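You operate a simulated robot arm through the tools that you are given. There is no shell and no other tool.

You are at the controls of a simulated two-armed robot. One attempt, no reset.

Task
Gauge both rivets in the white plate and squeeze again the one that reads NO.
Fine: orange gauge, put back; red squeezer, parked again; leave the red dial and valve, the good rivet and the pins alone. Set down upright: orange gauge.

It is judged by the outcome, as a careful person would: the job done as asked, and still so three seconds after it is handed in. It fails if anything else is knocked over, pushed out of place, dropped, spilled or broken.

Robot
Two 7-joint arms with three-finger grippers on one trunk that stands fixed in place. Base frame: the origin is at the foot of the trunk, x ahead of it, y to its left, z up. Readings come in mm, degrees, newtons and seconds.
The left shoulder is at [70, 165, 1238], the right one opposite. With the tool pointing down near the work surface each hand reaches from about 360 to 860 mm from the base axis, measured 20 degrees to its own side. Payload 3.91 kg a hand.
The TCP of each hand is the grasp point between the finger pads, 30 mm short of the fingertips. In the tool frame z runs along the fingers and y along their closing line. Largest opening 116 mm; the body of the gripper starts 73 mm behind the TCP.
Orientation is that of the tool frame in the base frame, as a unit quaternion [w, x, y, z]. With the fingers straight down and closing along the base's y, the tool's x points along the base's -x, its y along +y and its z along -z.

Tools
- The arms move only by the tool arm_command. It takes "left_series", "right_series" or both (then of equal length, played together; a hand with none holds still); each is a list of rows, each an object of numbers (a shift or turn left out is 0, a gripper value left out holds the last): "x", "y", "z": the shift along the base's x, y, z in mm; "wx", "wy", "wz": the turn, a rotation vector about the base's x, y, z in degrees. In form: [{"x": .., "y": .., "z": .., "wx": .., "wy": .., "wz": ..}, ...]. A call has 1 to 20 rows; each row shifts and turns the commanded pose from where the row before left it. "left_hand" and "right_hand" are, for a hand that has rows, the finger opening in mm, from 0 to 116, set as the call begins (left out, the last holds). Rows are played at 5 a second. More than 50 mm and 8.6 degrees between two rows, or a gripper value outside its range, and nothing of the call is played. Where a pose cannot be reached the arm comes as near as it can. A force on the tool above 90 N (or 10 N above the force at the start of the call, whichever is more), or a blocked arm, ends the call early, and 0.2 s more pass. Each finger travels about 153 mm/s and halts on what it meets, pressing with about 27 N; the grip force reading is that of the motor and also rises with nothing between the fingers. The clock runs only during rows and for 0.2 s after the last one: add rows that do not move to give the fingers time. It gives the time, the measured TCP pose, the force on the tool (base axes), the opening and the grip force at its end, in the units of the frame above (readings bear some noise), with the torque about the TCP (base axes, N m) and any sound that the robot's microphone picked up.
- Cameras (640 x 400 px; columns grow to the right, rows downward): "scene" is now at [138.1, -27.9, 1563.4]; the picture's right is [-0.41, -0.91, 0.00], its down [-0.45, 0.20, -0.87] and it looks along [0.79, -0.36, -0.49] (base axes); focal length 216 px, centre (320, 200). "left" rides on the left gripper at [75, 17, -88] in its tool frame; the picture's right is [-0.22, 0.97, 0.00], its down [-0.70, -0.16, -0.70] and it looks along [-0.68, -0.16, 0.71] (tool axes); focal length 247 px, centre (320, 200). "right" rides on the right gripper at [52, 56, -88] in its tool frame; the picture's right is [-0.73, 0.68, 0.00], its down [-0.49, -0.52, -0.70] and it looks along [-0.48, -0.51, 0.71] (tool axes); focal length 247 px, centre (320, 200). There is no depth. A picture from a camera that has moved, and an enlarged one, comes with that camera's place and axes in the base frame and with its lens. The place of the scene camera against the robot may be out by one fixed shift of up to 12 mm in any direction.
- grab_frame(camera): a new picture of that camera. No time passes.
- slide_trunk(by): slides the trunk up (or, below 0, down) by that many mm; the arms and the scene camera ride with it, the base frame stays. It gives what a move gives, with no picture.
- head_to(pan, tilt): turns the head with the scene camera to pan (to the left, within 86 degrees either way) and tilt (down, from -29 to 69), counted from straight ahead of the robot. It gives what a move gives.
- enlarge(camera, box): a new picture of the part [left, top, right, bottom] of that camera's present view, enlarged. No time passes.
- hand_in(): hands the job in; it is judged then, once.

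Nothing tells you positions but the pictures and the camera data. Unless the task says otherwise, let go and move clear before handing in.

The tools are called after "Call:" as name(argument=value, ...) on one line, values as JSON. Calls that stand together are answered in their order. arm_command: Moves the arms, as the interface text tells. Its arguments: {"type":"object","properties":{"left_series":{"type":"array","items":{"type":"object","properties":{"x":{"type":"number"},"y":{"type":"number"},"z":{"type":"number"},"wx":{"type":"number"},"wy":{"type":"number"},"wz":{"type":"number"}}}},"left_hand":{"type":"number"},"right_series":{"type":"array","items":{"type":"object","properties":{"x":{"type":"number"},"y":{"type":"number"},"z":{"type":"number"},"wx":{"type":"number"},"wy":{"type":"number"},"wz":{"type":"number"}}}},"right_hand":{"type":"number"}},"required":[]} The other tools are called the same way: slide_trunk (by) slides the trunk up or down; head_to (pan, tilt) turns the head that bears the scene camera; grab_frame (camera) takes a picture; enlarge (camera, box) takes an enlarged picture of a part of a camera's view; hand_in () hands the job in.

At the start:

```text
t: 0.0
left_tcp_pos: [353.9, -28.5, 1456.6]
left_tcp_rot: [0.0, 0.0, 1.0, 0.0]
left_contact_force: [0.7, 0.4, -0.1]
left_torque: [0.0, 0.02, 0.02]
left_grip_width: 116.1
left_finger_force: 0.1
right_tcp_pos: [403.0, -538.2, 1512.8]
right_tcp_rot: [0.0, 0.0, 1.0, 0.0]
right_contact_force: [0.8, -0.2, 0.5]
right_torque: [-0.02, 0.0, -0.02]
right_grip_width: 116.0
right_finger_force: 0.1
trunk travel left (down, up): [-775.0, 65.0]
head pan, tilt: [-24.4, 29.3]
```

scene: 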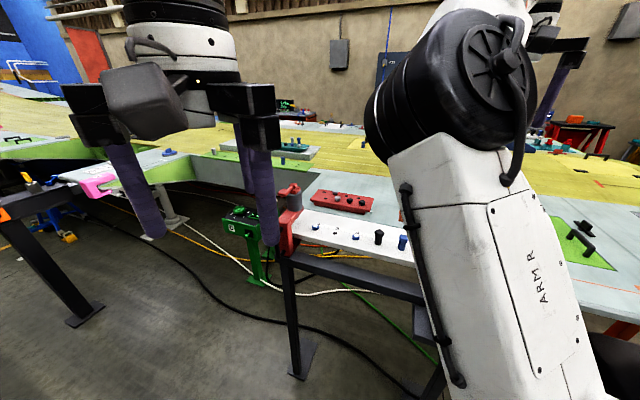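
right: 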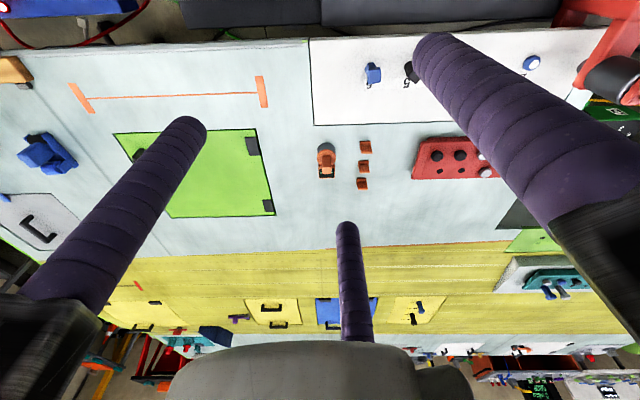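
left: 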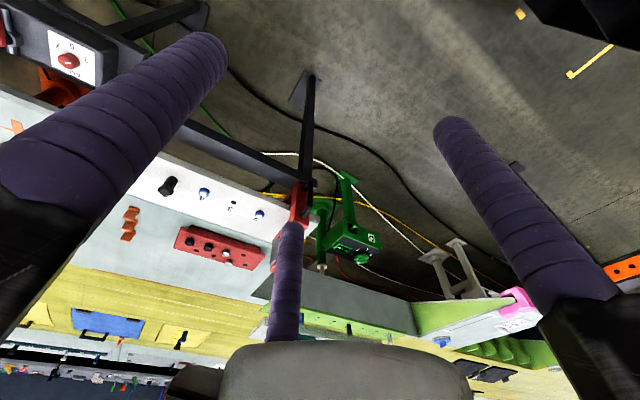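

I see a white plate with blue and black pins or rivets near a red squeezer, a red block beside it, and a small orange item further right on the work table. I'll enlarge the views to identify each of them.

Call:
enlarge(camera="scene", box=[220, 160, 420, 285])

Call:
enlarge(camera="right", box=[300, 20, 640, 230])

Call:
enlarge(camera="left", box=[80, 140, 400, 340])

Call:
enlarge(camera="left", box=[0, 0, 200, 125])

```text
3.20 times, centred on (320, 222) of scene
camera zoom: at [138.1, -27.9, 1563.4], right [-0.41, -0.91, 0.0], down [-0.45, 0.2, -0.87], along [0.79, -0.36, -0.49], focal length 693 px, centre (320, 128)
```

zoom: 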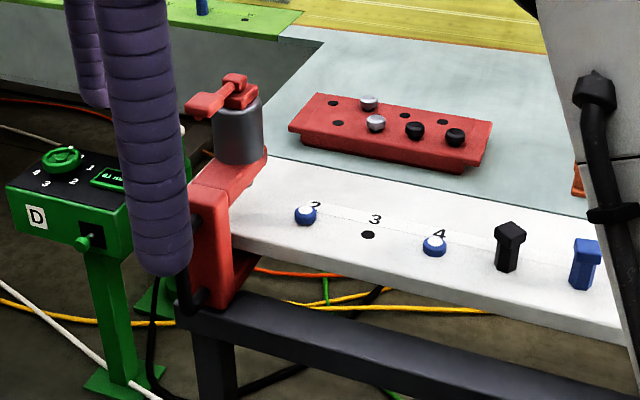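

```text
1.88 times, centred on (470, 125) of right
camera zoom: at [351.6, -482.1, 1603.5], right [0.73, 0.68, 0.0], down [0.49, -0.52, 0.7], along [0.48, -0.51, -0.71], focal length 465 px, centre (38, 341)
```

zoom: 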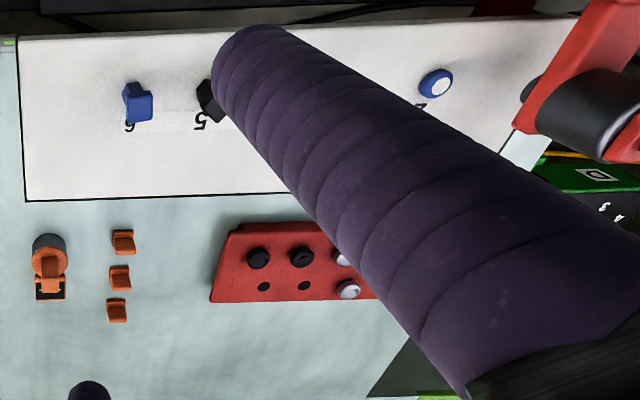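

```text
2.00 times, centred on (240, 240) of left
camera zoom: at [279.5, -11.9, 1544.6], right [0.22, 0.97, 0.0], down [0.7, -0.16, 0.7], along [0.68, -0.16, -0.71], focal length 494 px, centre (480, 120)
```

zoom: 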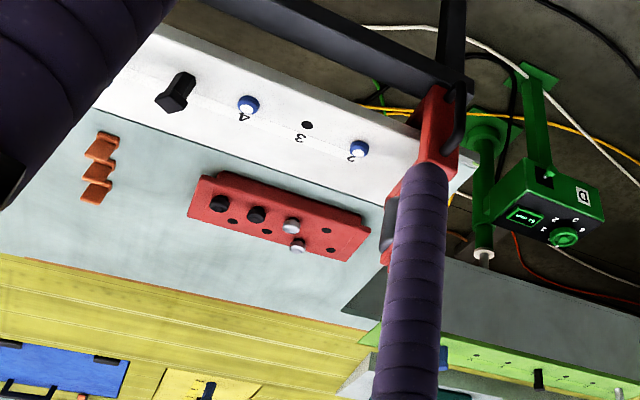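

```text
3.20 times, centred on (100, 62) of left
camera zoom: at [279.5, -11.9, 1544.6], right [0.22, 0.97, 0.0], down [0.7, -0.16, 0.7], along [0.68, -0.16, -0.71], focal length 790 px, centre (1024, 640)
```

zoom: 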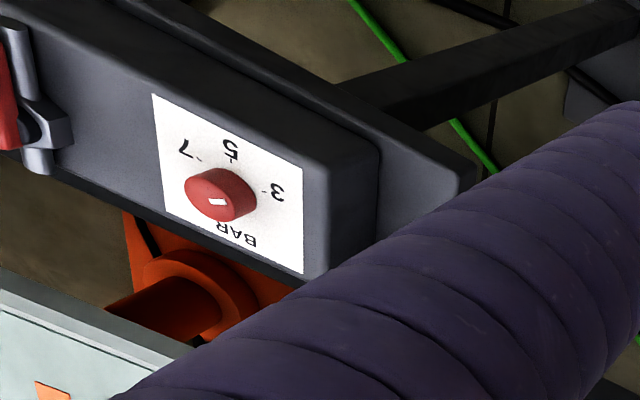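

The rivets look to be at hole 2 and hole 4 of the white plate, with pins at 5 and 6, and the red squeezer with its grey cylinder at the plate's left end. The orange gauge seems to be on the table to the right. I'll move the hands aside for a clear view.

Call:
arm_command(left_series=[{"y": 45}, {"y": 45}, {"y": 30}, {}], right_series=[{"y": -45}, {"y": -45}, {"y": -45}, {}])

Call:
grab_frame(camera="scene")

Call:
grab_frame(camera="left")

Call:
grab_frame(camera="right")

```text
t: 1.0
left_tcp_pos: [353.8, 93.9, 1455.9]
left_tcp_rot: [0.0, 0.0, 1.0, 0.0]
left_contact_force: [0.0, 0.3, -0.2]
left_torque: [-0.05, 0.02, 0.02]
left_grip_width: 116.1
left_finger_force: 0.0
right_tcp_pos: [404.6, -673.3, 1513.6]
right_tcp_rot: [-0.001, 0.0, 1.0, 0.0]
right_contact_force: [-0.9, 0.6, 0.7]
right_torque: [-0.03, 0.0, -0.03]
right_grip_width: 116.0
right_finger_force: 0.1
trunk travel left (down, up): [-775.0, 65.0]
head pan, tilt: [-24.4, 29.3]
```

```text
taken
camera scene: at [138.8, -27.8, 1563.4], right [-0.41, -0.91, 0.0], down [-0.45, 0.2, -0.87], along [0.79, -0.36, -0.49], focal length 216 px, centre (320, 200)
```

scene: 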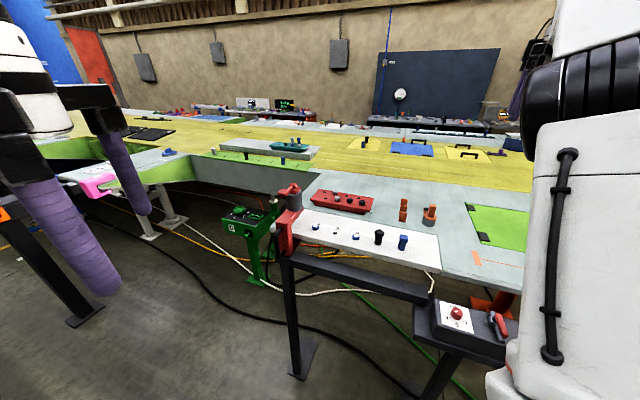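

```text
taken
camera left: at [278.9, 110.1, 1543.3], right [0.22, 0.97, 0.0], down [0.7, -0.16, 0.7], along [0.68, -0.16, -0.72], focal length 247 px, centre (320, 200)
```

left: 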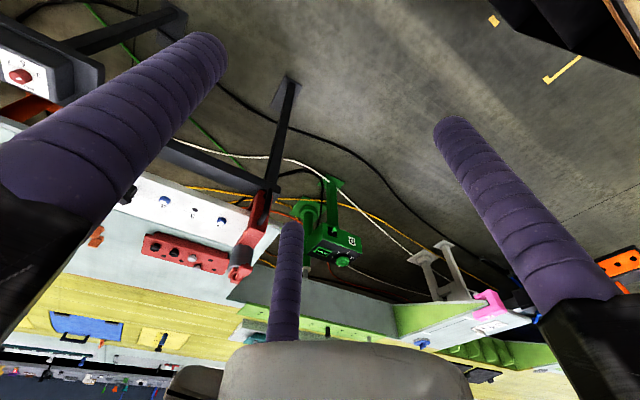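

```text
taken
camera right: at [352.1, -616.2, 1604.3], right [0.73, 0.68, 0.0], down [0.49, -0.52, 0.7], along [0.48, -0.51, -0.71], focal length 247 px, centre (320, 200)
```

right: 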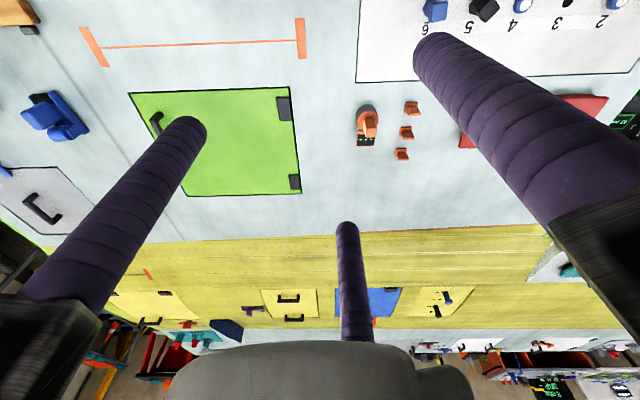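

Call:
enlarge(camera="scene", box=[260, 160, 460, 285])

Call:
enlarge(camera="scene", box=[210, 170, 330, 270])

Call:
enlarge(camera="scene", box=[410, 270, 530, 370])

Call:
enlarge(camera="right", box=[330, 80, 450, 180])

Call:
enlarge(camera="left", box=[120, 170, 320, 295])

Call:
enlarge(camera="scene", box=[380, 180, 460, 240])

```text
3.20 times, centred on (360, 222) of scene
camera zoom: at [138.8, -27.8, 1563.4], right [-0.41, -0.91, 0.0], down [-0.45, 0.2, -0.87], along [0.79, -0.36, -0.49], focal length 693 px, centre (192, 128)
```

zoom: 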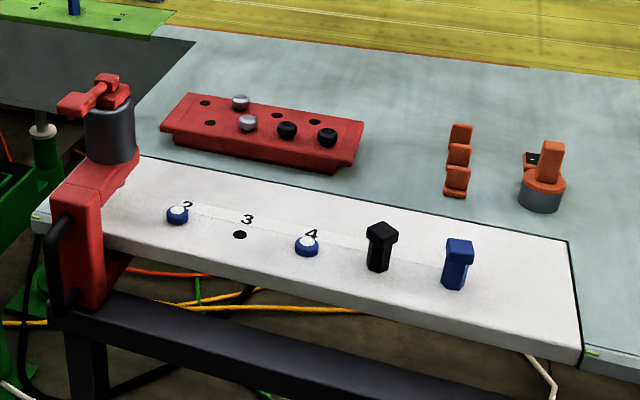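

```text
4.00 times, centred on (270, 220) of scene
camera zoom: at [138.8, -27.8, 1563.4], right [-0.41, -0.91, 0.0], down [-0.45, 0.2, -0.87], along [0.79, -0.36, -0.49], focal length 866 px, centre (520, 120)
```

zoom: 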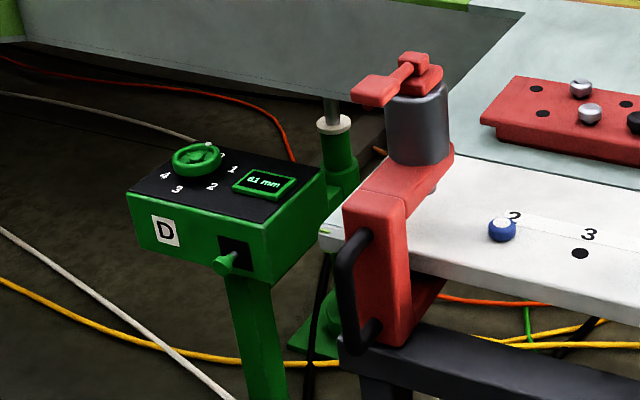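

```text
4.00 times, centred on (470, 320) of scene
camera zoom: at [138.8, -27.8, 1563.4], right [-0.41, -0.91, 0.0], down [-0.45, 0.2, -0.87], along [0.79, -0.36, -0.49], focal length 866 px, centre (-280, -280)
```

zoom: 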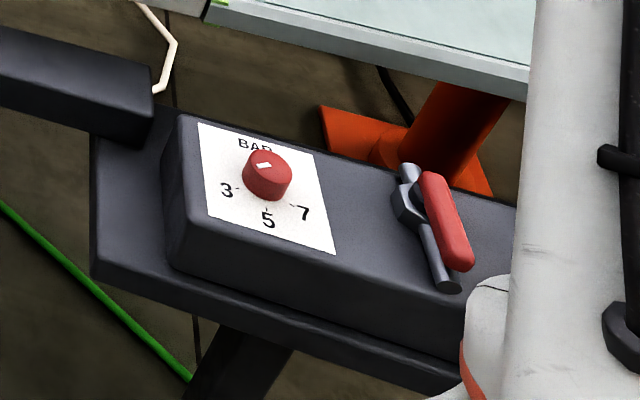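

```text
4.00 times, centred on (390, 130) of right
camera zoom: at [352.1, -616.2, 1604.3], right [0.73, 0.68, 0.0], down [0.49, -0.52, 0.7], along [0.48, -0.51, -0.71], focal length 988 px, centre (40, 480)
```

zoom: 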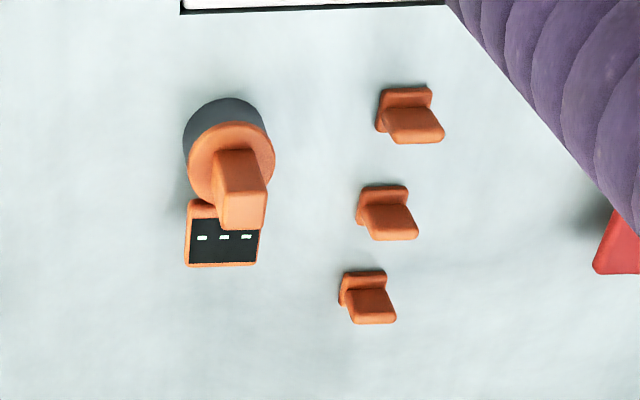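

```text
3.20 times, centred on (220, 232) of left
camera zoom: at [278.9, 110.1, 1543.3], right [0.22, 0.97, 0.0], down [0.7, -0.16, 0.7], along [0.68, -0.16, -0.72], focal length 790 px, centre (640, 96)
```

zoom: 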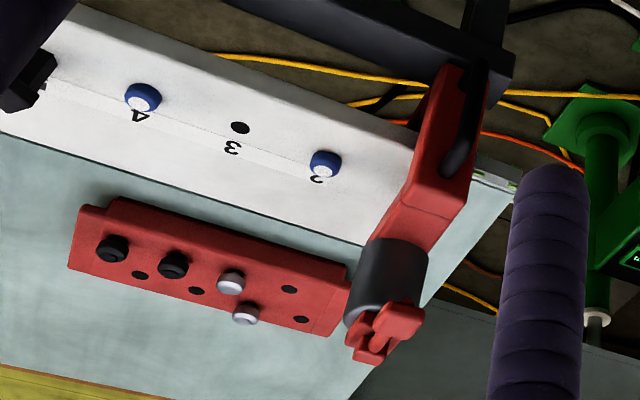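

```text
6.67 times, centred on (420, 210) of scene
camera zoom: at [138.8, -27.8, 1563.4], right [-0.41, -0.91, 0.0], down [-0.45, 0.2, -0.87], along [0.79, -0.36, -0.49], focal length 1443 px, centre (-347, 133)
```

zoom: 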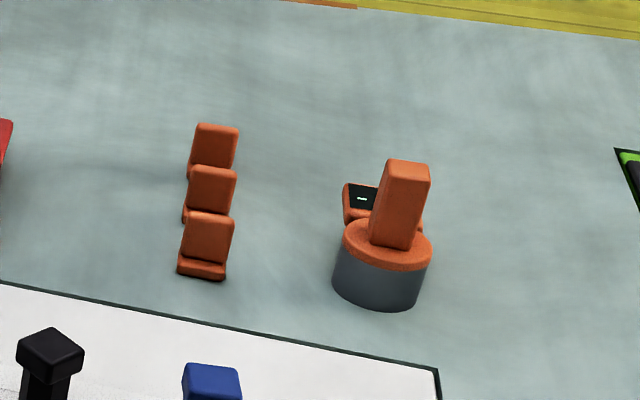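

The squeezer is a red C-frame on the plate's near edge by hole 1, with a black handle facing me, a grey cylinder and a red lever on top. The gauge is a grey cup with an orange grip and a small three-lamp display, far to the right. I'll bring the right hand closer to measure it.

Call:
arm_command(right_series=[{"z": -40, "x": 10}, {"z": -40, "x": 10}, {"z": -40, "x": 10}, {"z": -40, "x": 10}, {"z": -40, "x": 10}, {}])

Call:
grab_frame(camera="right")

Call:
enlarge(camera="scene", box=[260, 160, 460, 285])

```text
t: 2.4
left_tcp_pos: [351.7, 94.2, 1455.8]
left_tcp_rot: [0.0, 0.0, 1.0, 0.0]
left_contact_force: [-0.1, -0.4, -0.1]
left_torque: [-0.01, 0.01, 0.0]
left_grip_width: 116.0
left_finger_force: 0.0
right_tcp_pos: [452.2, -673.9, 1317.9]
right_tcp_rot: [0.0, 0.0, 1.0, -0.001]
right_contact_force: [0.1, -0.3, 0.7]
right_torque: [0.01, -0.02, -0.01]
right_grip_width: 116.0
right_finger_force: 0.1
trunk travel left (down, up): [-775.0, 65.0]
head pan, tilt: [-24.4, 29.3]
```

```text
taken
camera right: at [400.3, -616.9, 1406.6], right [0.73, 0.68, 0.0], down [0.49, -0.52, 0.7], along [0.48, -0.51, -0.71], focal length 247 px, centre (320, 200)
```

right: 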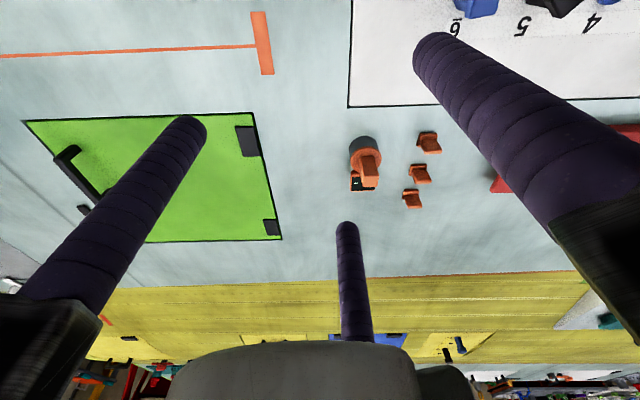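

```text
3.20 times, centred on (360, 222) of scene
camera zoom: at [137.7, -27.0, 1563.5], right [-0.41, -0.91, 0.0], down [-0.45, 0.2, -0.87], along [0.79, -0.36, -0.49], focal length 693 px, centre (192, 128)
```

zoom: 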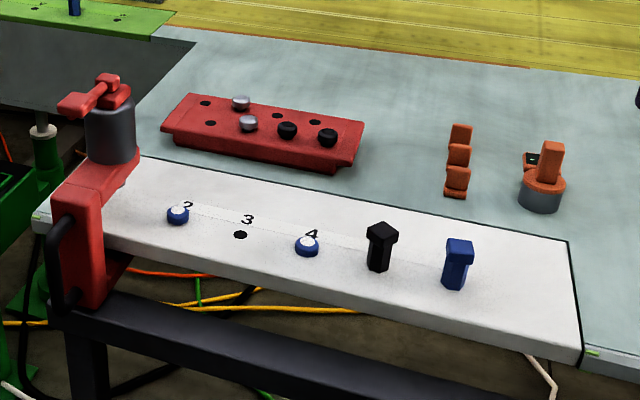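

The gauge looks to be near (630, -740), close to the limit of reach. I'll move the right hand above it at a safe height and look again.

Call:
arm_command(right_series=[{"x": 30, "y": -10}, {"x": 30, "y": -10}, {"x": 30, "y": -10}, {"x": 30, "y": -10}, {}])

Call:
grab_frame(camera="right")

Call:
head_to(pan=-50, tilt=30)

Call:
grab_frame(camera="scene")

```text
t: 3.6
left_tcp_pos: [352.9, 93.7, 1456.3]
left_tcp_rot: [-0.001, 0.0, 1.0, 0.0]
left_contact_force: [-1.1, 0.9, 0.3]
left_torque: [0.01, 0.0, -0.03]
left_grip_width: 115.7
left_finger_force: 0.1
right_tcp_pos: [572.3, -713.5, 1314.5]
right_tcp_rot: [0.0, 0.0, 1.0, -0.001]
right_contact_force: [0.1, -0.3, 0.0]
right_torque: [-0.02, -0.01, -0.02]
right_grip_width: 116.0
right_finger_force: 0.1
trunk travel left (down, up): [-775.0, 65.0]
head pan, tilt: [-24.4, 29.3]
```

```text
taken
camera right: at [520.2, -657.7, 1403.8], right [0.73, 0.68, 0.0], down [0.49, -0.52, 0.7], along [0.48, -0.51, -0.71], focal length 247 px, centre (320, 200)
```

right: 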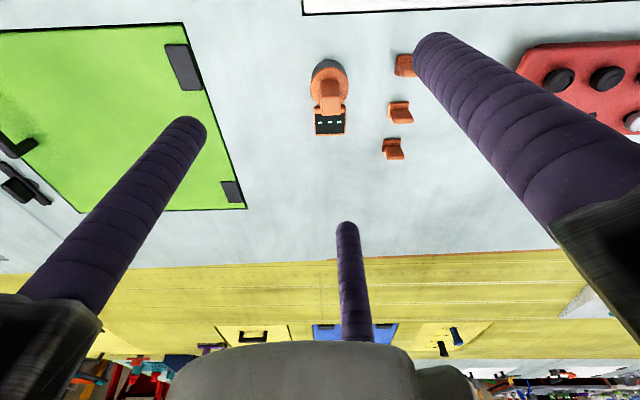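

```text
t: 4.5
left_tcp_pos: [353.6, 93.6, 1455.5]
left_tcp_rot: [0.0, -0.001, 1.0, 0.0]
left_contact_force: [-0.9, -0.5, 0.1]
left_torque: [-0.05, 0.03, 0.03]
left_grip_width: 115.8
left_finger_force: 0.0
right_tcp_pos: [573.8, -714.2, 1314.1]
right_tcp_rot: [-0.001, 0.001, 1.0, 0.0]
right_contact_force: [0.0, 0.0, -0.4]
right_torque: [0.05, -0.01, 0.0]
right_grip_width: 116.0
right_finger_force: 0.1
trunk travel left (down, up): [-775.0, 65.0]
head pan, tilt: [-50.0, 30.0]
```

```text
taken
camera scene: at [114.0, -59.7, 1562.4], right [-0.77, -0.64, 0.0], down [-0.32, 0.38, -0.87], along [0.56, -0.66, -0.5], focal length 216 px, centre (320, 200)
```

scene: 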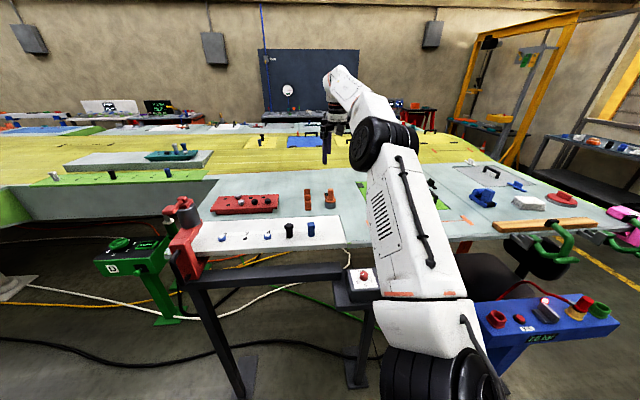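

The right hand reaches here comfortably, and the gauge now triangulates to about (602, -729, 1098). I'll zoom in for details.

Call:
enlarge(camera="right", box=[280, 30, 440, 170])

Call:
enlarge(camera="scene", box=[150, 160, 360, 290])

Call:
enlarge(camera="scene", box=[280, 170, 380, 250])

```text
2.86 times, centred on (360, 100) of right
camera zoom: at [521.5, -657.5, 1403.2], right [0.73, 0.68, 0.0], down [0.49, -0.52, 0.7], along [0.48, -0.51, -0.71], focal length 706 px, centre (206, 486)
```

zoom: 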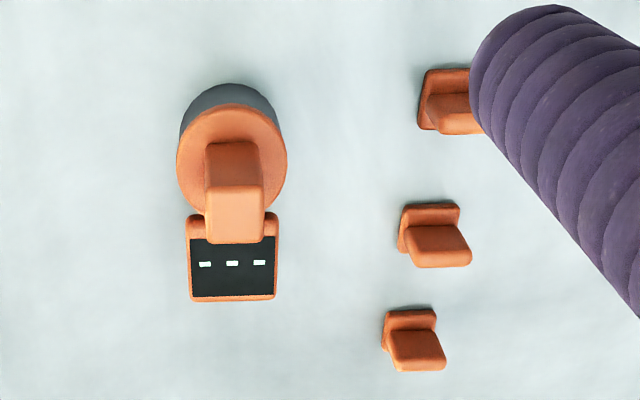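

```text
3.05 times, centred on (255, 225) of scene
camera zoom: at [114.0, -59.7, 1562.4], right [-0.77, -0.64, 0.0], down [-0.32, 0.38, -0.87], along [0.56, -0.66, -0.5], focal length 660 px, centre (518, 124)
```

zoom: 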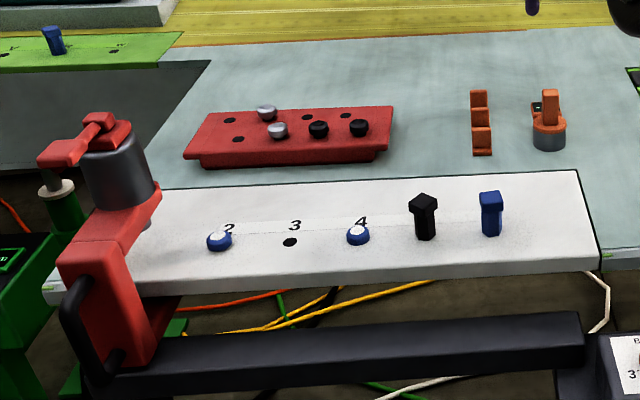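

```text
5.00 times, centred on (330, 210) of scene
camera zoom: at [114.0, -59.7, 1562.4], right [-0.77, -0.64, 0.0], down [-0.32, 0.38, -0.87], along [0.56, -0.66, -0.5], focal length 1082 px, centre (270, 150)
```

zoom: 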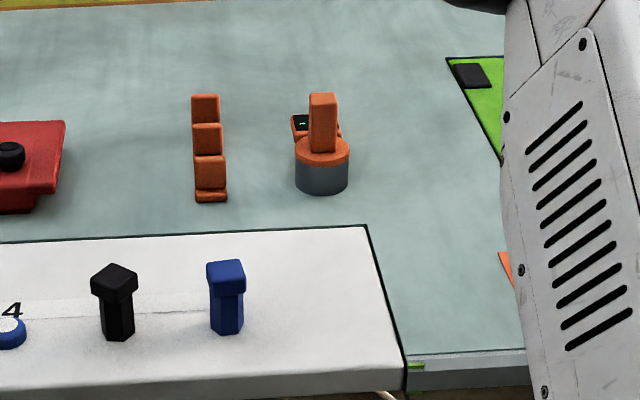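

The gauge is a grey cup of about 47 mm with a roughly square orange post and a display reading "---". The pictures show each gripper with three purple fingers, so I'll close the right hand in free air to see how they move before gripping anything.

Call:
arm_command(right_series=[{}, {}, {}, {}], right_hand=24)

Call:
grab_frame(camera="right")

Call:
enlarge(camera="scene", box=[290, 60, 390, 170])

```text
t: 5.5
left_tcp_pos: [351.5, 93.1, 1455.5]
left_tcp_rot: [0.0, 0.0, 1.0, 0.0]
left_contact_force: [-0.1, -0.5, -0.2]
left_torque: [0.0, -0.02, -0.01]
left_grip_width: 116.0
left_finger_force: 0.0
right_tcp_pos: [573.1, -713.0, 1313.4]
right_tcp_rot: [0.001, -0.001, 1.0, -0.001]
right_contact_force: [0.8, 0.5, -0.7]
right_torque: [0.0, -0.01, -0.02]
right_grip_width: 23.8
right_finger_force: 0.1
trunk travel left (down, up): [-775.0, 65.0]
head pan, tilt: [-50.0, 30.0]
```

```text
taken
camera right: at [521.0, -657.4, 1403.5], right [0.73, 0.68, 0.0], down [0.49, -0.52, 0.7], along [0.48, -0.51, -0.71], focal length 247 px, centre (320, 200)
```

right: 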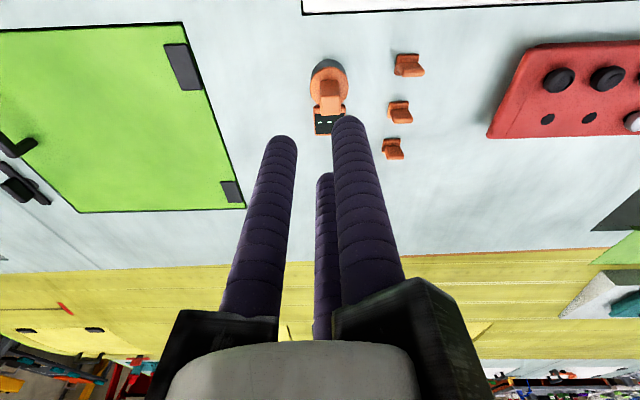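

```text
3.64 times, centred on (340, 115) of scene
camera zoom: at [113.4, -59.7, 1562.4], right [-0.77, -0.64, 0.0], down [-0.32, 0.38, -0.87], along [0.56, -0.66, -0.5], focal length 787 px, centre (247, 509)
```

zoom: 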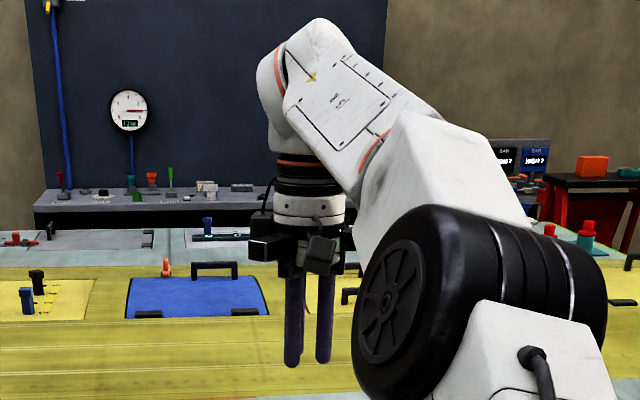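

The whole table is turned about 45° to my base. Rivet 4 is near (642, -407), rivet 2 near (762, -303), and the surface is at about z 1062. All three fingers close together on the centre, like a chuck. I'll fly the right hand over to look at the squeezer up close.

Call:
arm_command(right_series=[{"z": 40}, {"x": 5, "y": 45}, {"x": 5, "y": 45}, {"x": 5, "y": 45}, {"x": 5, "y": 45}, {"x": 5, "y": 45}, {"x": 5, "y": 45}, {"x": 5, "y": 45}, {"x": 5, "y": 45}, {"x": 10, "y": 45}, {"x": 10, "y": 45}, {"x": 10, "y": 30}, {}])

Call:
grab_frame(camera="right")

Call:
grab_frame(camera="scene")

```text
t: 8.3
left_tcp_pos: [353.5, 91.0, 1456.2]
left_tcp_rot: [0.0, -0.002, 1.0, 0.001]
left_contact_force: [-0.6, 0.3, 0.7]
left_torque: [0.04, 0.0, -0.01]
left_grip_width: 116.1
left_finger_force: 0.0
right_tcp_pos: [704.0, -292.1, 1386.6]
right_tcp_rot: [0.0, 0.0, 1.0, 0.001]
right_contact_force: [0.2, 0.2, -0.5]
right_torque: [0.05, -0.03, 0.0]
right_grip_width: 23.8
right_finger_force: 0.1
right hand out of reach, approached as far as the arm can: row 1, 2, 3, 4, 5, 6, 7
trunk travel left (down, up): [-775.0, 65.0]
head pan, tilt: [-50.0, 30.0]
```

```text
taken
camera right: at [652.5, -235.1, 1475.0], right [0.73, 0.68, 0.0], down [0.49, -0.52, 0.7], along [0.48, -0.51, -0.72], focal length 247 px, centre (320, 200)
```

right: 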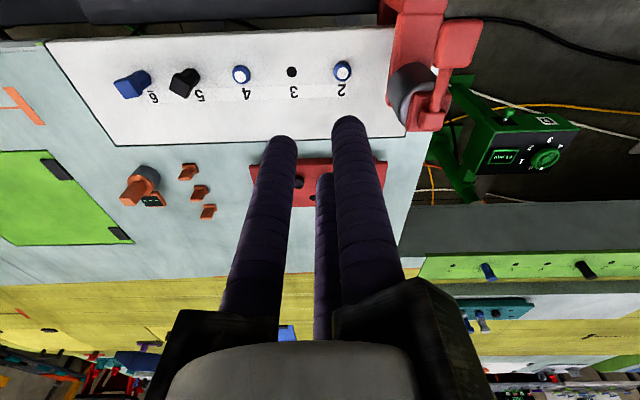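

```text
taken
camera scene: at [113.6, -61.5, 1562.3], right [-0.77, -0.64, 0.0], down [-0.32, 0.38, -0.87], along [0.56, -0.66, -0.5], focal length 216 px, centre (320, 200)
```

scene: 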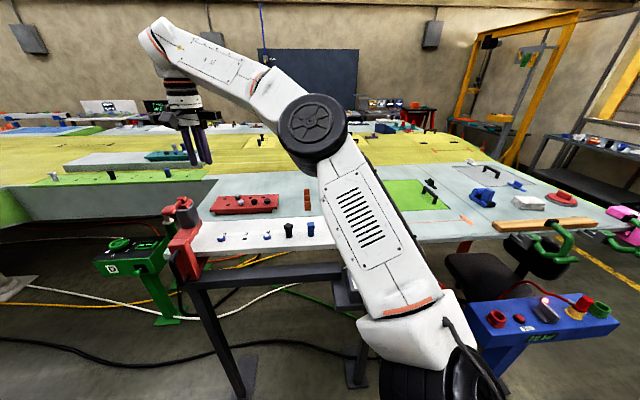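

This gives a good overhead view of the plate, rivets, squeezer and gauge. I'll zoom for precise positions.

Call:
enlarge(camera="right", box=[100, 40, 260, 140])

Call:
enlarge(camera="right", box=[220, 0, 380, 100])

Call:
enlarge(camera="right", box=[340, 0, 580, 150])

Call:
enlarge(camera="right", box=[100, 140, 260, 240])

Call:
enlarge(camera="left", box=[140, 130, 300, 230])

Call:
enlarge(camera="scene", box=[90, 180, 250, 300])

```text
4.00 times, centred on (180, 90) of right
camera zoom: at [652.5, -235.1, 1475.0], right [0.73, 0.68, 0.0], down [0.49, -0.52, 0.7], along [0.48, -0.51, -0.72], focal length 988 px, centre (880, 640)
```

zoom: 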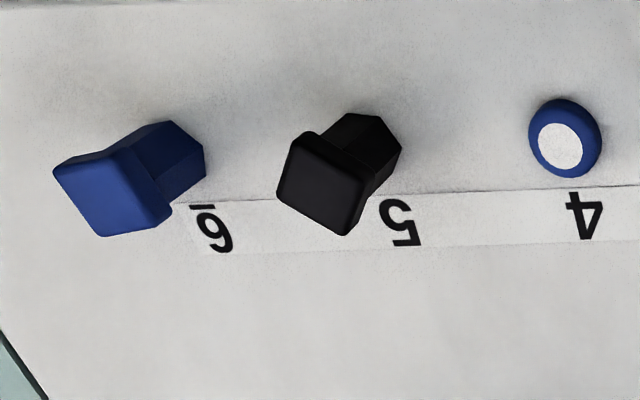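

```text
4.00 times, centred on (300, 50) of right
camera zoom: at [652.5, -235.1, 1475.0], right [0.73, 0.68, 0.0], down [0.49, -0.52, 0.7], along [0.48, -0.51, -0.72], focal length 988 px, centre (400, 800)
```

zoom: 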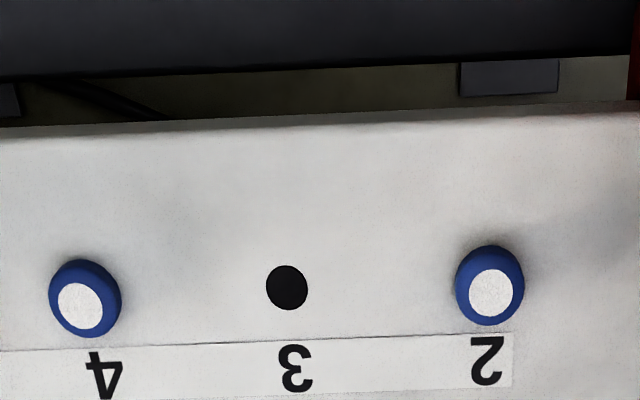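

```text
2.67 times, centred on (460, 75) of right
camera zoom: at [652.5, -235.1, 1475.0], right [0.73, 0.68, 0.0], down [0.49, -0.52, 0.7], along [0.48, -0.51, -0.72], focal length 659 px, centre (-53, 533)
```

zoom: 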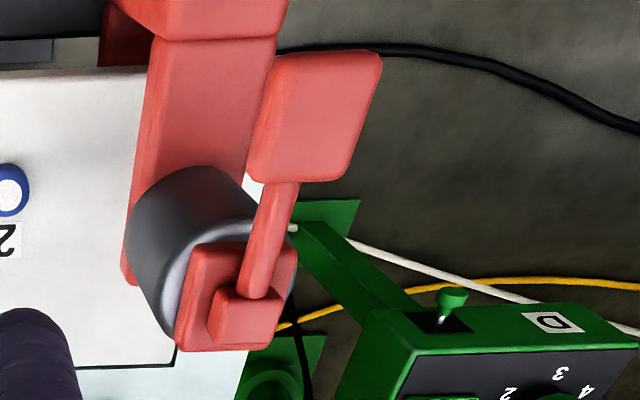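

```text
4.00 times, centred on (180, 190) of right
camera zoom: at [652.5, -235.1, 1475.0], right [0.73, 0.68, 0.0], down [0.49, -0.52, 0.7], along [0.48, -0.51, -0.72], focal length 988 px, centre (880, 240)
```

zoom: 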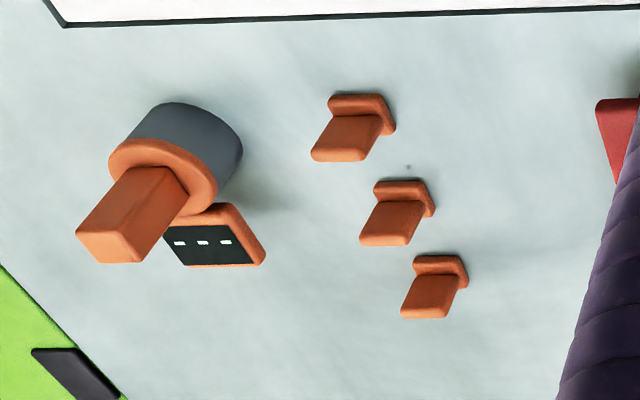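

```text
4.00 times, centred on (220, 180) of left
camera zoom: at [278.3, 108.0, 1543.7], right [0.22, 0.97, 0.0], down [0.7, -0.16, 0.7], along [0.68, -0.16, -0.71], focal length 988 px, centre (720, 280)
```

zoom: 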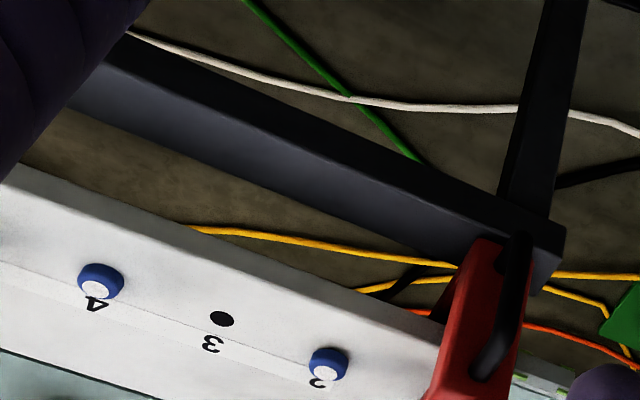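

```text
3.33 times, centred on (170, 240) of scene
camera zoom: at [113.6, -61.5, 1562.3], right [-0.77, -0.64, 0.0], down [-0.32, 0.38, -0.87], along [0.56, -0.66, -0.5], focal length 722 px, centre (820, 67)
```

zoom: 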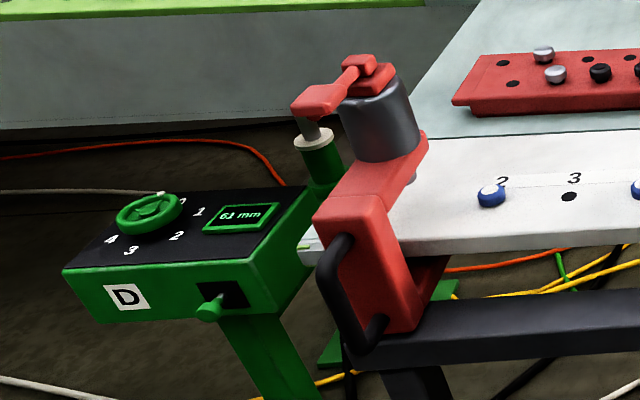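

Rivet 2 is at about (766, -306) and rivet 4 at (651, -418), with heads at z≈1061. The gauge is at (607, -731) with its post top near z 1140. I'll move the right hand closer to study the squeezer's handle and lever.

Call:
arm_command(right_series=[{"y": 40, "z": -25}, {"y": 40, "z": -25}, {"y": 40, "z": -25}, {"y": 20, "z": -25}, {"z": -20}, {}])

Call:
grab_frame(camera="right")

Call:
grab_frame(camera="scene")

```text
t: 9.7
left_tcp_pos: [353.4, 94.6, 1455.8]
left_tcp_rot: [0.0, 0.0, 1.0, 0.0]
left_contact_force: [-1.1, -0.2, 0.0]
left_torque: [-0.02, -0.02, -0.02]
left_grip_width: 115.8
left_finger_force: 0.0
right_tcp_pos: [704.2, -150.5, 1265.6]
right_tcp_rot: [0.0, 0.0, 1.0, 0.0]
right_contact_force: [1.1, 0.7, -0.3]
right_torque: [0.01, -0.03, 0.02]
right_grip_width: 24.3
right_finger_force: 0.0
trunk travel left (down, up): [-775.0, 65.0]
head pan, tilt: [-50.0, 30.0]
```

```text
taken
camera right: at [652.0, -94.5, 1355.8], right [0.73, 0.68, 0.0], down [0.49, -0.52, 0.7], along [0.48, -0.51, -0.71], focal length 247 px, centre (320, 200)
```

right: 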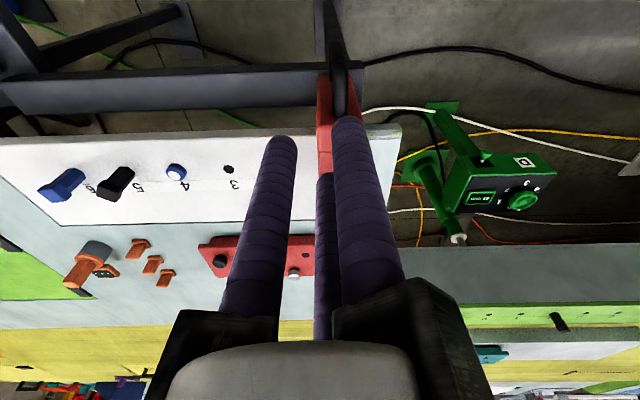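

```text
taken
camera scene: at [113.2, -59.5, 1562.5], right [-0.77, -0.64, 0.0], down [-0.32, 0.38, -0.87], along [0.56, -0.66, -0.5], focal length 216 px, centre (320, 200)
```

scene: 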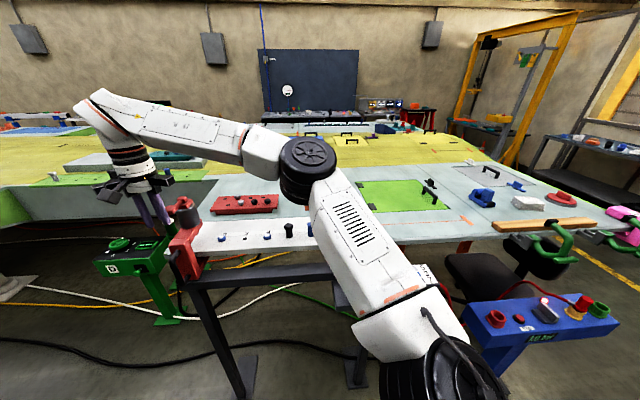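

The closed fingers hide the squeezer, so I'll open the hand here, well above everything, to clear the view.

Call:
arm_command(right_series=[{"y": 10}, {}, {}, {}], right_hand=116)

Call:
enlarge(camera="right", box=[220, 30, 420, 230])

Call:
enlarge(camera="right", box=[280, 50, 400, 130])

```text
t: 10.7
left_tcp_pos: [352.3, 94.0, 1455.5]
left_tcp_rot: [0.0, -0.001, 1.0, 0.0]
left_contact_force: [-0.4, 0.6, 0.4]
left_torque: [0.01, 0.02, -0.02]
left_grip_width: 115.8
left_finger_force: 0.1
right_tcp_pos: [703.3, -141.6, 1264.7]
right_tcp_rot: [0.0, -0.001, 1.0, -0.001]
right_contact_force: [-0.1, 0.0, 0.1]
right_torque: [-0.02, 0.0, -0.04]
right_grip_width: 116.1
right_finger_force: 0.1
trunk travel left (down, up): [-775.0, 65.0]
head pan, tilt: [-50.0, 30.0]
```

```text
2.00 times, centred on (320, 130) of right
camera zoom: at [652.9, -84.5, 1355.3], right [0.73, 0.68, 0.0], down [0.49, -0.52, 0.7], along [0.48, -0.51, -0.71], focal length 494 px, centre (320, 340)
```

zoom: 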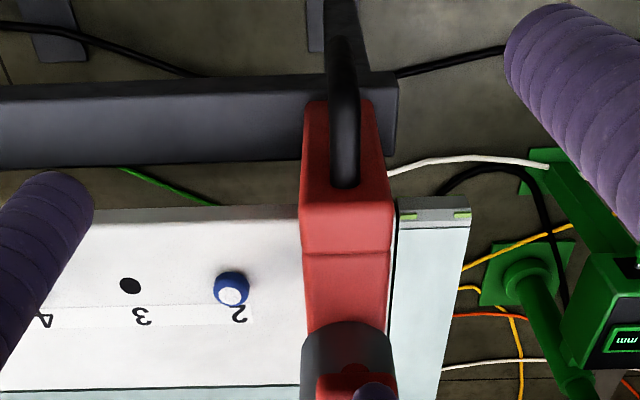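

```text
5.00 times, centred on (340, 90) of right
camera zoom: at [652.9, -84.5, 1355.3], right [0.73, 0.68, 0.0], down [0.49, -0.52, 0.7], along [0.48, -0.51, -0.71], focal length 1235 px, centre (220, 750)
```

zoom: 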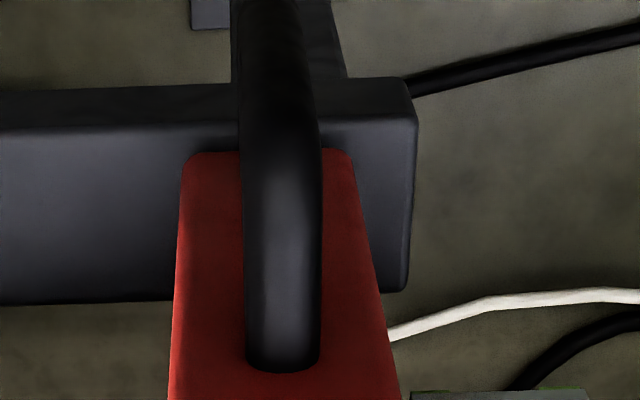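

The squeezer straddles the plate's near edge, with a vertical black bar handle about 90 mm long on the robot's side, and a beam runs below along the front. I'll send the right hand back above the gauge, turned 15° so a finger meets a post face, and bring the left hand in to inspect the squeezer.

Call:
arm_command(right_series=[{"z": 35}, {"x": -7, "y": -42, "wz": 1}, {"x": -7, "y": -42, "wz": 1}, {"x": -7, "y": -42, "wz": 1}, {"x": -7, "y": -42, "wz": 1}, {"x": -7, "y": -42, "wz": 1}, {"x": -7, "y": -42, "wz": 1}, {"x": -7, "y": -42, "wz": 1}, {"x": -7, "y": -42, "wz": 1}, {"x": -7, "y": -42, "wz": 1}, {"x": -7, "y": -42, "wz": 1}, {"x": -7, "y": -42, "wz": 1}, {"x": -7, "y": -42, "wz": 2}, {"x": -7, "y": -42, "wz": 2}, {"x": -5, "y": -42}, {}])

Call:
arm_command(left_series=[{"x": 20, "y": -30, "z": -30}, {"x": 20, "y": -30, "z": -30}, {"x": 20, "y": -30, "z": -30}, {"x": 20, "y": -20, "z": -30}, {"x": 20, "z": -30}, {}])

Call:
grab_frame(camera="left")

Call:
grab_frame(camera="right")

Call:
grab_frame(camera="scene")

```text
t: 14.1
left_tcp_pos: [349.4, 92.6, 1456.0]
left_tcp_rot: [0.0, 0.0, 1.0, 0.0]
left_contact_force: [-1.6, 0.1, -0.3]
left_torque: [0.01, -0.04, -0.03]
left_grip_width: 116.2
left_finger_force: 0.1
right_tcp_pos: [608.5, -697.2, 1303.4]
right_tcp_rot: [0.002, -0.131, 0.991, -0.001]
right_contact_force: [0.2, -0.2, -0.2]
right_torque: [0.05, -0.01, -0.02]
right_grip_width: 115.7
right_finger_force: 0.1
right hand out of reach, approached as far as the arm can: row 15
trunk travel left (down, up): [-775.0, 65.0]
head pan, tilt: [-50.0, 30.0]
```

```text
t: 15.5
left_tcp_pos: [454.0, -18.1, 1304.7]
left_tcp_rot: [0.0, 0.0, 1.0, 0.0]
left_contact_force: [-1.4, -0.4, -0.4]
left_torque: [-0.01, 0.0, 0.03]
left_grip_width: 116.0
left_finger_force: 0.1
right_tcp_pos: [609.6, -695.9, 1302.9]
right_tcp_rot: [0.001, -0.132, 0.991, -0.001]
right_contact_force: [-0.5, 0.1, -0.2]
right_torque: [-0.02, 0.0, 0.0]
right_grip_width: 115.9
right_finger_force: 0.0
trunk travel left (down, up): [-775.0, 65.0]
head pan, tilt: [-50.0, 30.0]
```

```text
taken
camera left: at [379.2, -1.0, 1393.7], right [0.22, 0.97, 0.0], down [0.7, -0.16, 0.7], along [0.68, -0.16, -0.71], focal length 247 px, centre (320, 200)
```

left: 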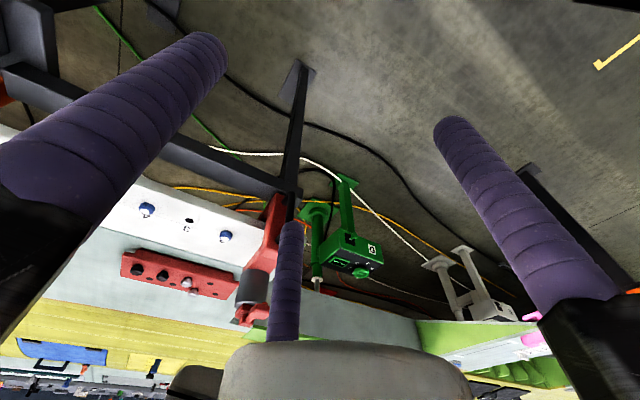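

```text
taken
camera right: at [545.1, -654.5, 1392.1], right [0.53, 0.85, 0.0], down [0.6, -0.38, 0.7], along [0.6, -0.37, -0.71], focal length 247 px, centre (320, 200)
```

right: 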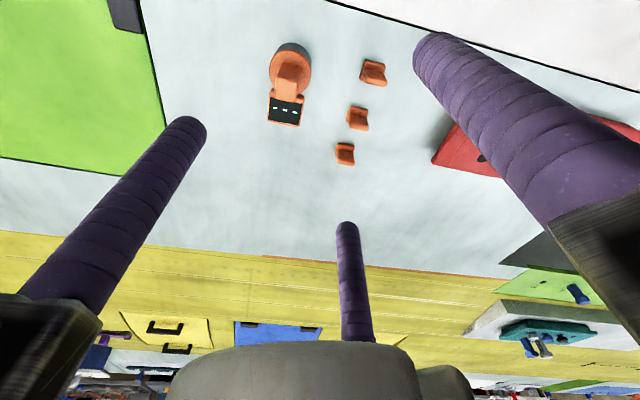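

```text
taken
camera scene: at [112.7, -59.5, 1562.5], right [-0.77, -0.64, 0.0], down [-0.32, 0.38, -0.87], along [0.56, -0.66, -0.5], focal length 216 px, centre (320, 200)
```

scene: 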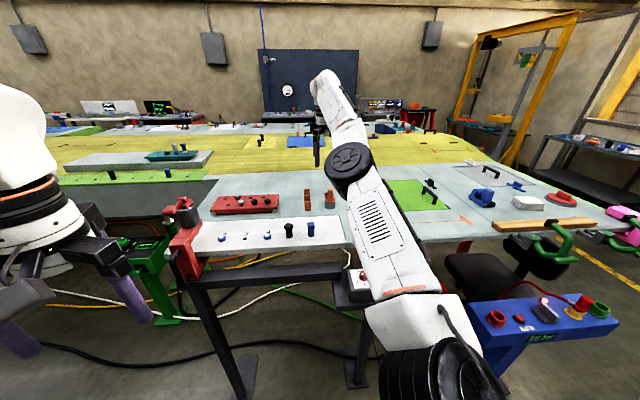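

The right hand is at its reach limit at this height, but lower down it should reach. I'll tilt and turn the left hand to view the squeezer from the side.

Call:
arm_command(left_series=[{"wy": -7, "x": 10, "z": -30}, {"wy": -7, "x": 10, "z": -30}, {"wy": -7, "x": 10, "z": -30}, {"wz": -5, "z": -20}, {"wz": -5}, {"wz": -5}, {"wz": -5}, {}])

Call:
grab_frame(camera="left")

```text
t: 17.3
left_tcp_pos: [484.3, -17.9, 1196.0]
left_tcp_rot: [0.179, 0.171, 0.968, -0.032]
left_contact_force: [-0.8, 0.1, 0.2]
left_torque: [0.02, -0.01, -0.03]
left_grip_width: 116.0
left_finger_force: 0.1
right_tcp_pos: [610.5, -696.7, 1302.9]
right_tcp_rot: [0.001, -0.131, 0.991, 0.0]
right_contact_force: [-0.4, 0.4, 0.0]
right_torque: [0.01, 0.01, 0.01]
right_grip_width: 115.8
right_finger_force: 0.0
trunk travel left (down, up): [-775.0, 65.0]
head pan, tilt: [-50.0, 30.0]
```

```text
taken
camera left: at [394.7, 32.1, 1251.7], right [0.53, 0.84, 0.08], down [0.32, -0.29, 0.9], along [0.79, -0.45, -0.42], focal length 247 px, centre (320, 200)
```

left: 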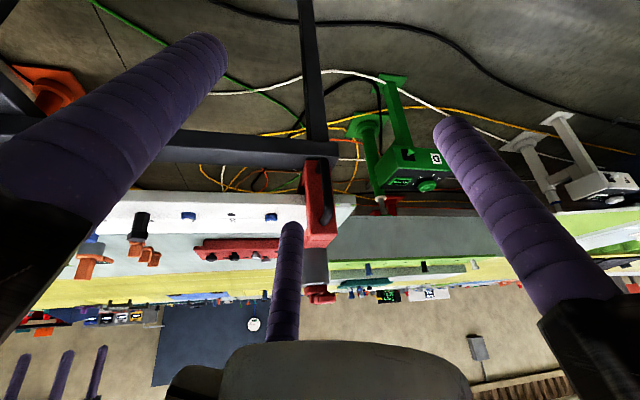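

Call:
enlarge(camera="left", box=[230, 120, 390, 320])

Call:
enlarge(camera="left", box=[280, 130, 360, 200])

Call:
enlarge(camera="left", box=[280, 200, 360, 310])

```text
2.00 times, centred on (310, 220) of left
camera zoom: at [394.7, 32.1, 1251.7], right [0.53, 0.84, 0.08], down [0.32, -0.29, 0.9], along [0.79, -0.45, -0.42], focal length 494 px, centre (340, 160)
```

zoom: 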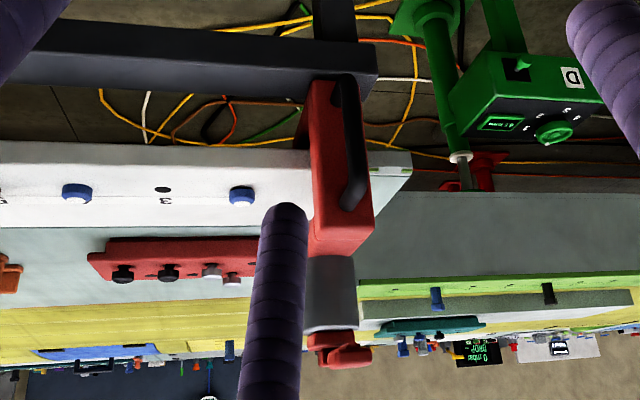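

```text
5.71 times, centred on (320, 165) of left
camera zoom: at [394.7, 32.1, 1251.7], right [0.53, 0.84, 0.08], down [0.32, -0.29, 0.9], along [0.79, -0.45, -0.42], focal length 1411 px, centre (320, 400)
```

zoom: 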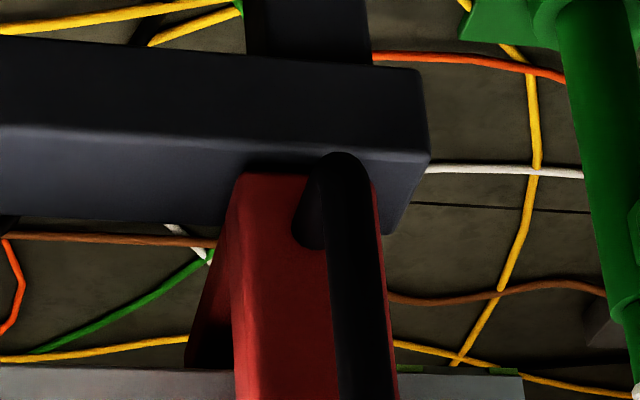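

```text
3.64 times, centred on (320, 255) of left
camera zoom: at [394.7, 32.1, 1251.7], right [0.53, 0.84, 0.08], down [0.32, -0.29, 0.9], along [0.79, -0.45, -0.42], focal length 898 px, centre (320, 0)
```

zoom: 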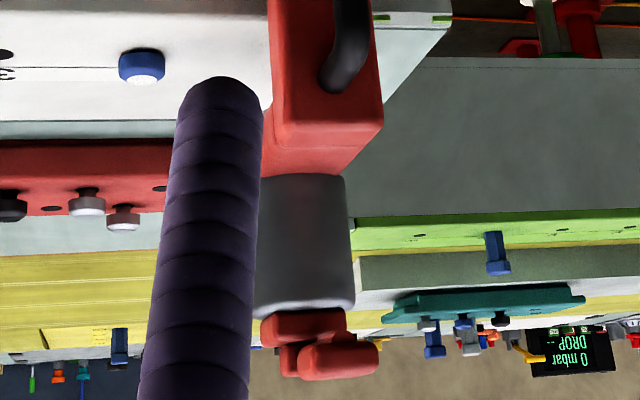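

The squeezer's foot appears to rest on the dark beam, which runs parallel to the plate like a rail. I'll gauge first: lower the right hand with a modest opening to just above the gauge and check alignment.

Call:
arm_command(right_series=[{"z": -30}, {"z": -30, "y": -8}, {"z": -30, "y": -9}, {"z": -20, "y": -9, "x": -1}, {"y": -8, "x": -2}, {}], right_hand=64)

Call:
grab_frame(camera="right")

Call:
enlarge(camera="scene", box=[270, 120, 390, 240])

```text
t: 18.7
left_tcp_pos: [484.6, -17.9, 1196.0]
left_tcp_rot: [0.179, 0.17, 0.969, -0.032]
left_contact_force: [-0.9, 0.7, 0.4]
left_torque: [-0.01, 0.03, -0.05]
left_grip_width: 116.0
left_finger_force: 0.2
right_tcp_pos: [619.6, -738.2, 1197.7]
right_tcp_rot: [0.001, -0.132, 0.991, -0.001]
right_contact_force: [-0.9, 1.0, 1.0]
right_torque: [-0.02, 0.03, 0.03]
right_grip_width: 63.8
right_finger_force: 0.2
right hand out of reach, approached as far as the arm can: row 1, 2, 3
trunk travel left (down, up): [-775.0, 65.0]
head pan, tilt: [-50.0, 30.0]
```

```text
taken
camera right: at [554.8, -696.8, 1287.2], right [0.53, 0.85, 0.0], down [0.6, -0.38, 0.7], along [0.6, -0.37, -0.71], focal length 247 px, centre (320, 200)
```

right: 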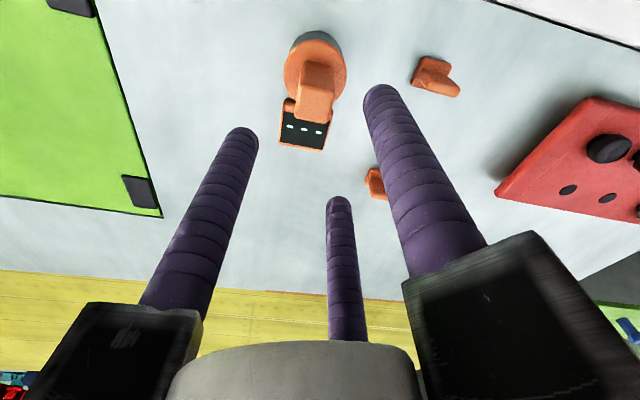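

```text
3.33 times, centred on (330, 180) of scene
camera zoom: at [114.2, -59.2, 1562.4], right [-0.77, -0.64, 0.0], down [-0.32, 0.38, -0.87], along [0.56, -0.66, -0.5], focal length 722 px, centre (287, 267)
```

zoom: 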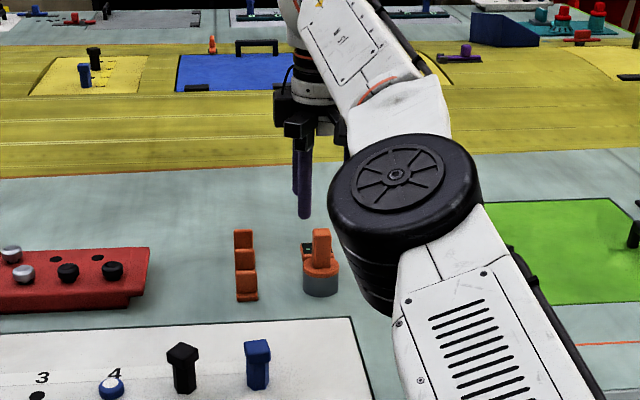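

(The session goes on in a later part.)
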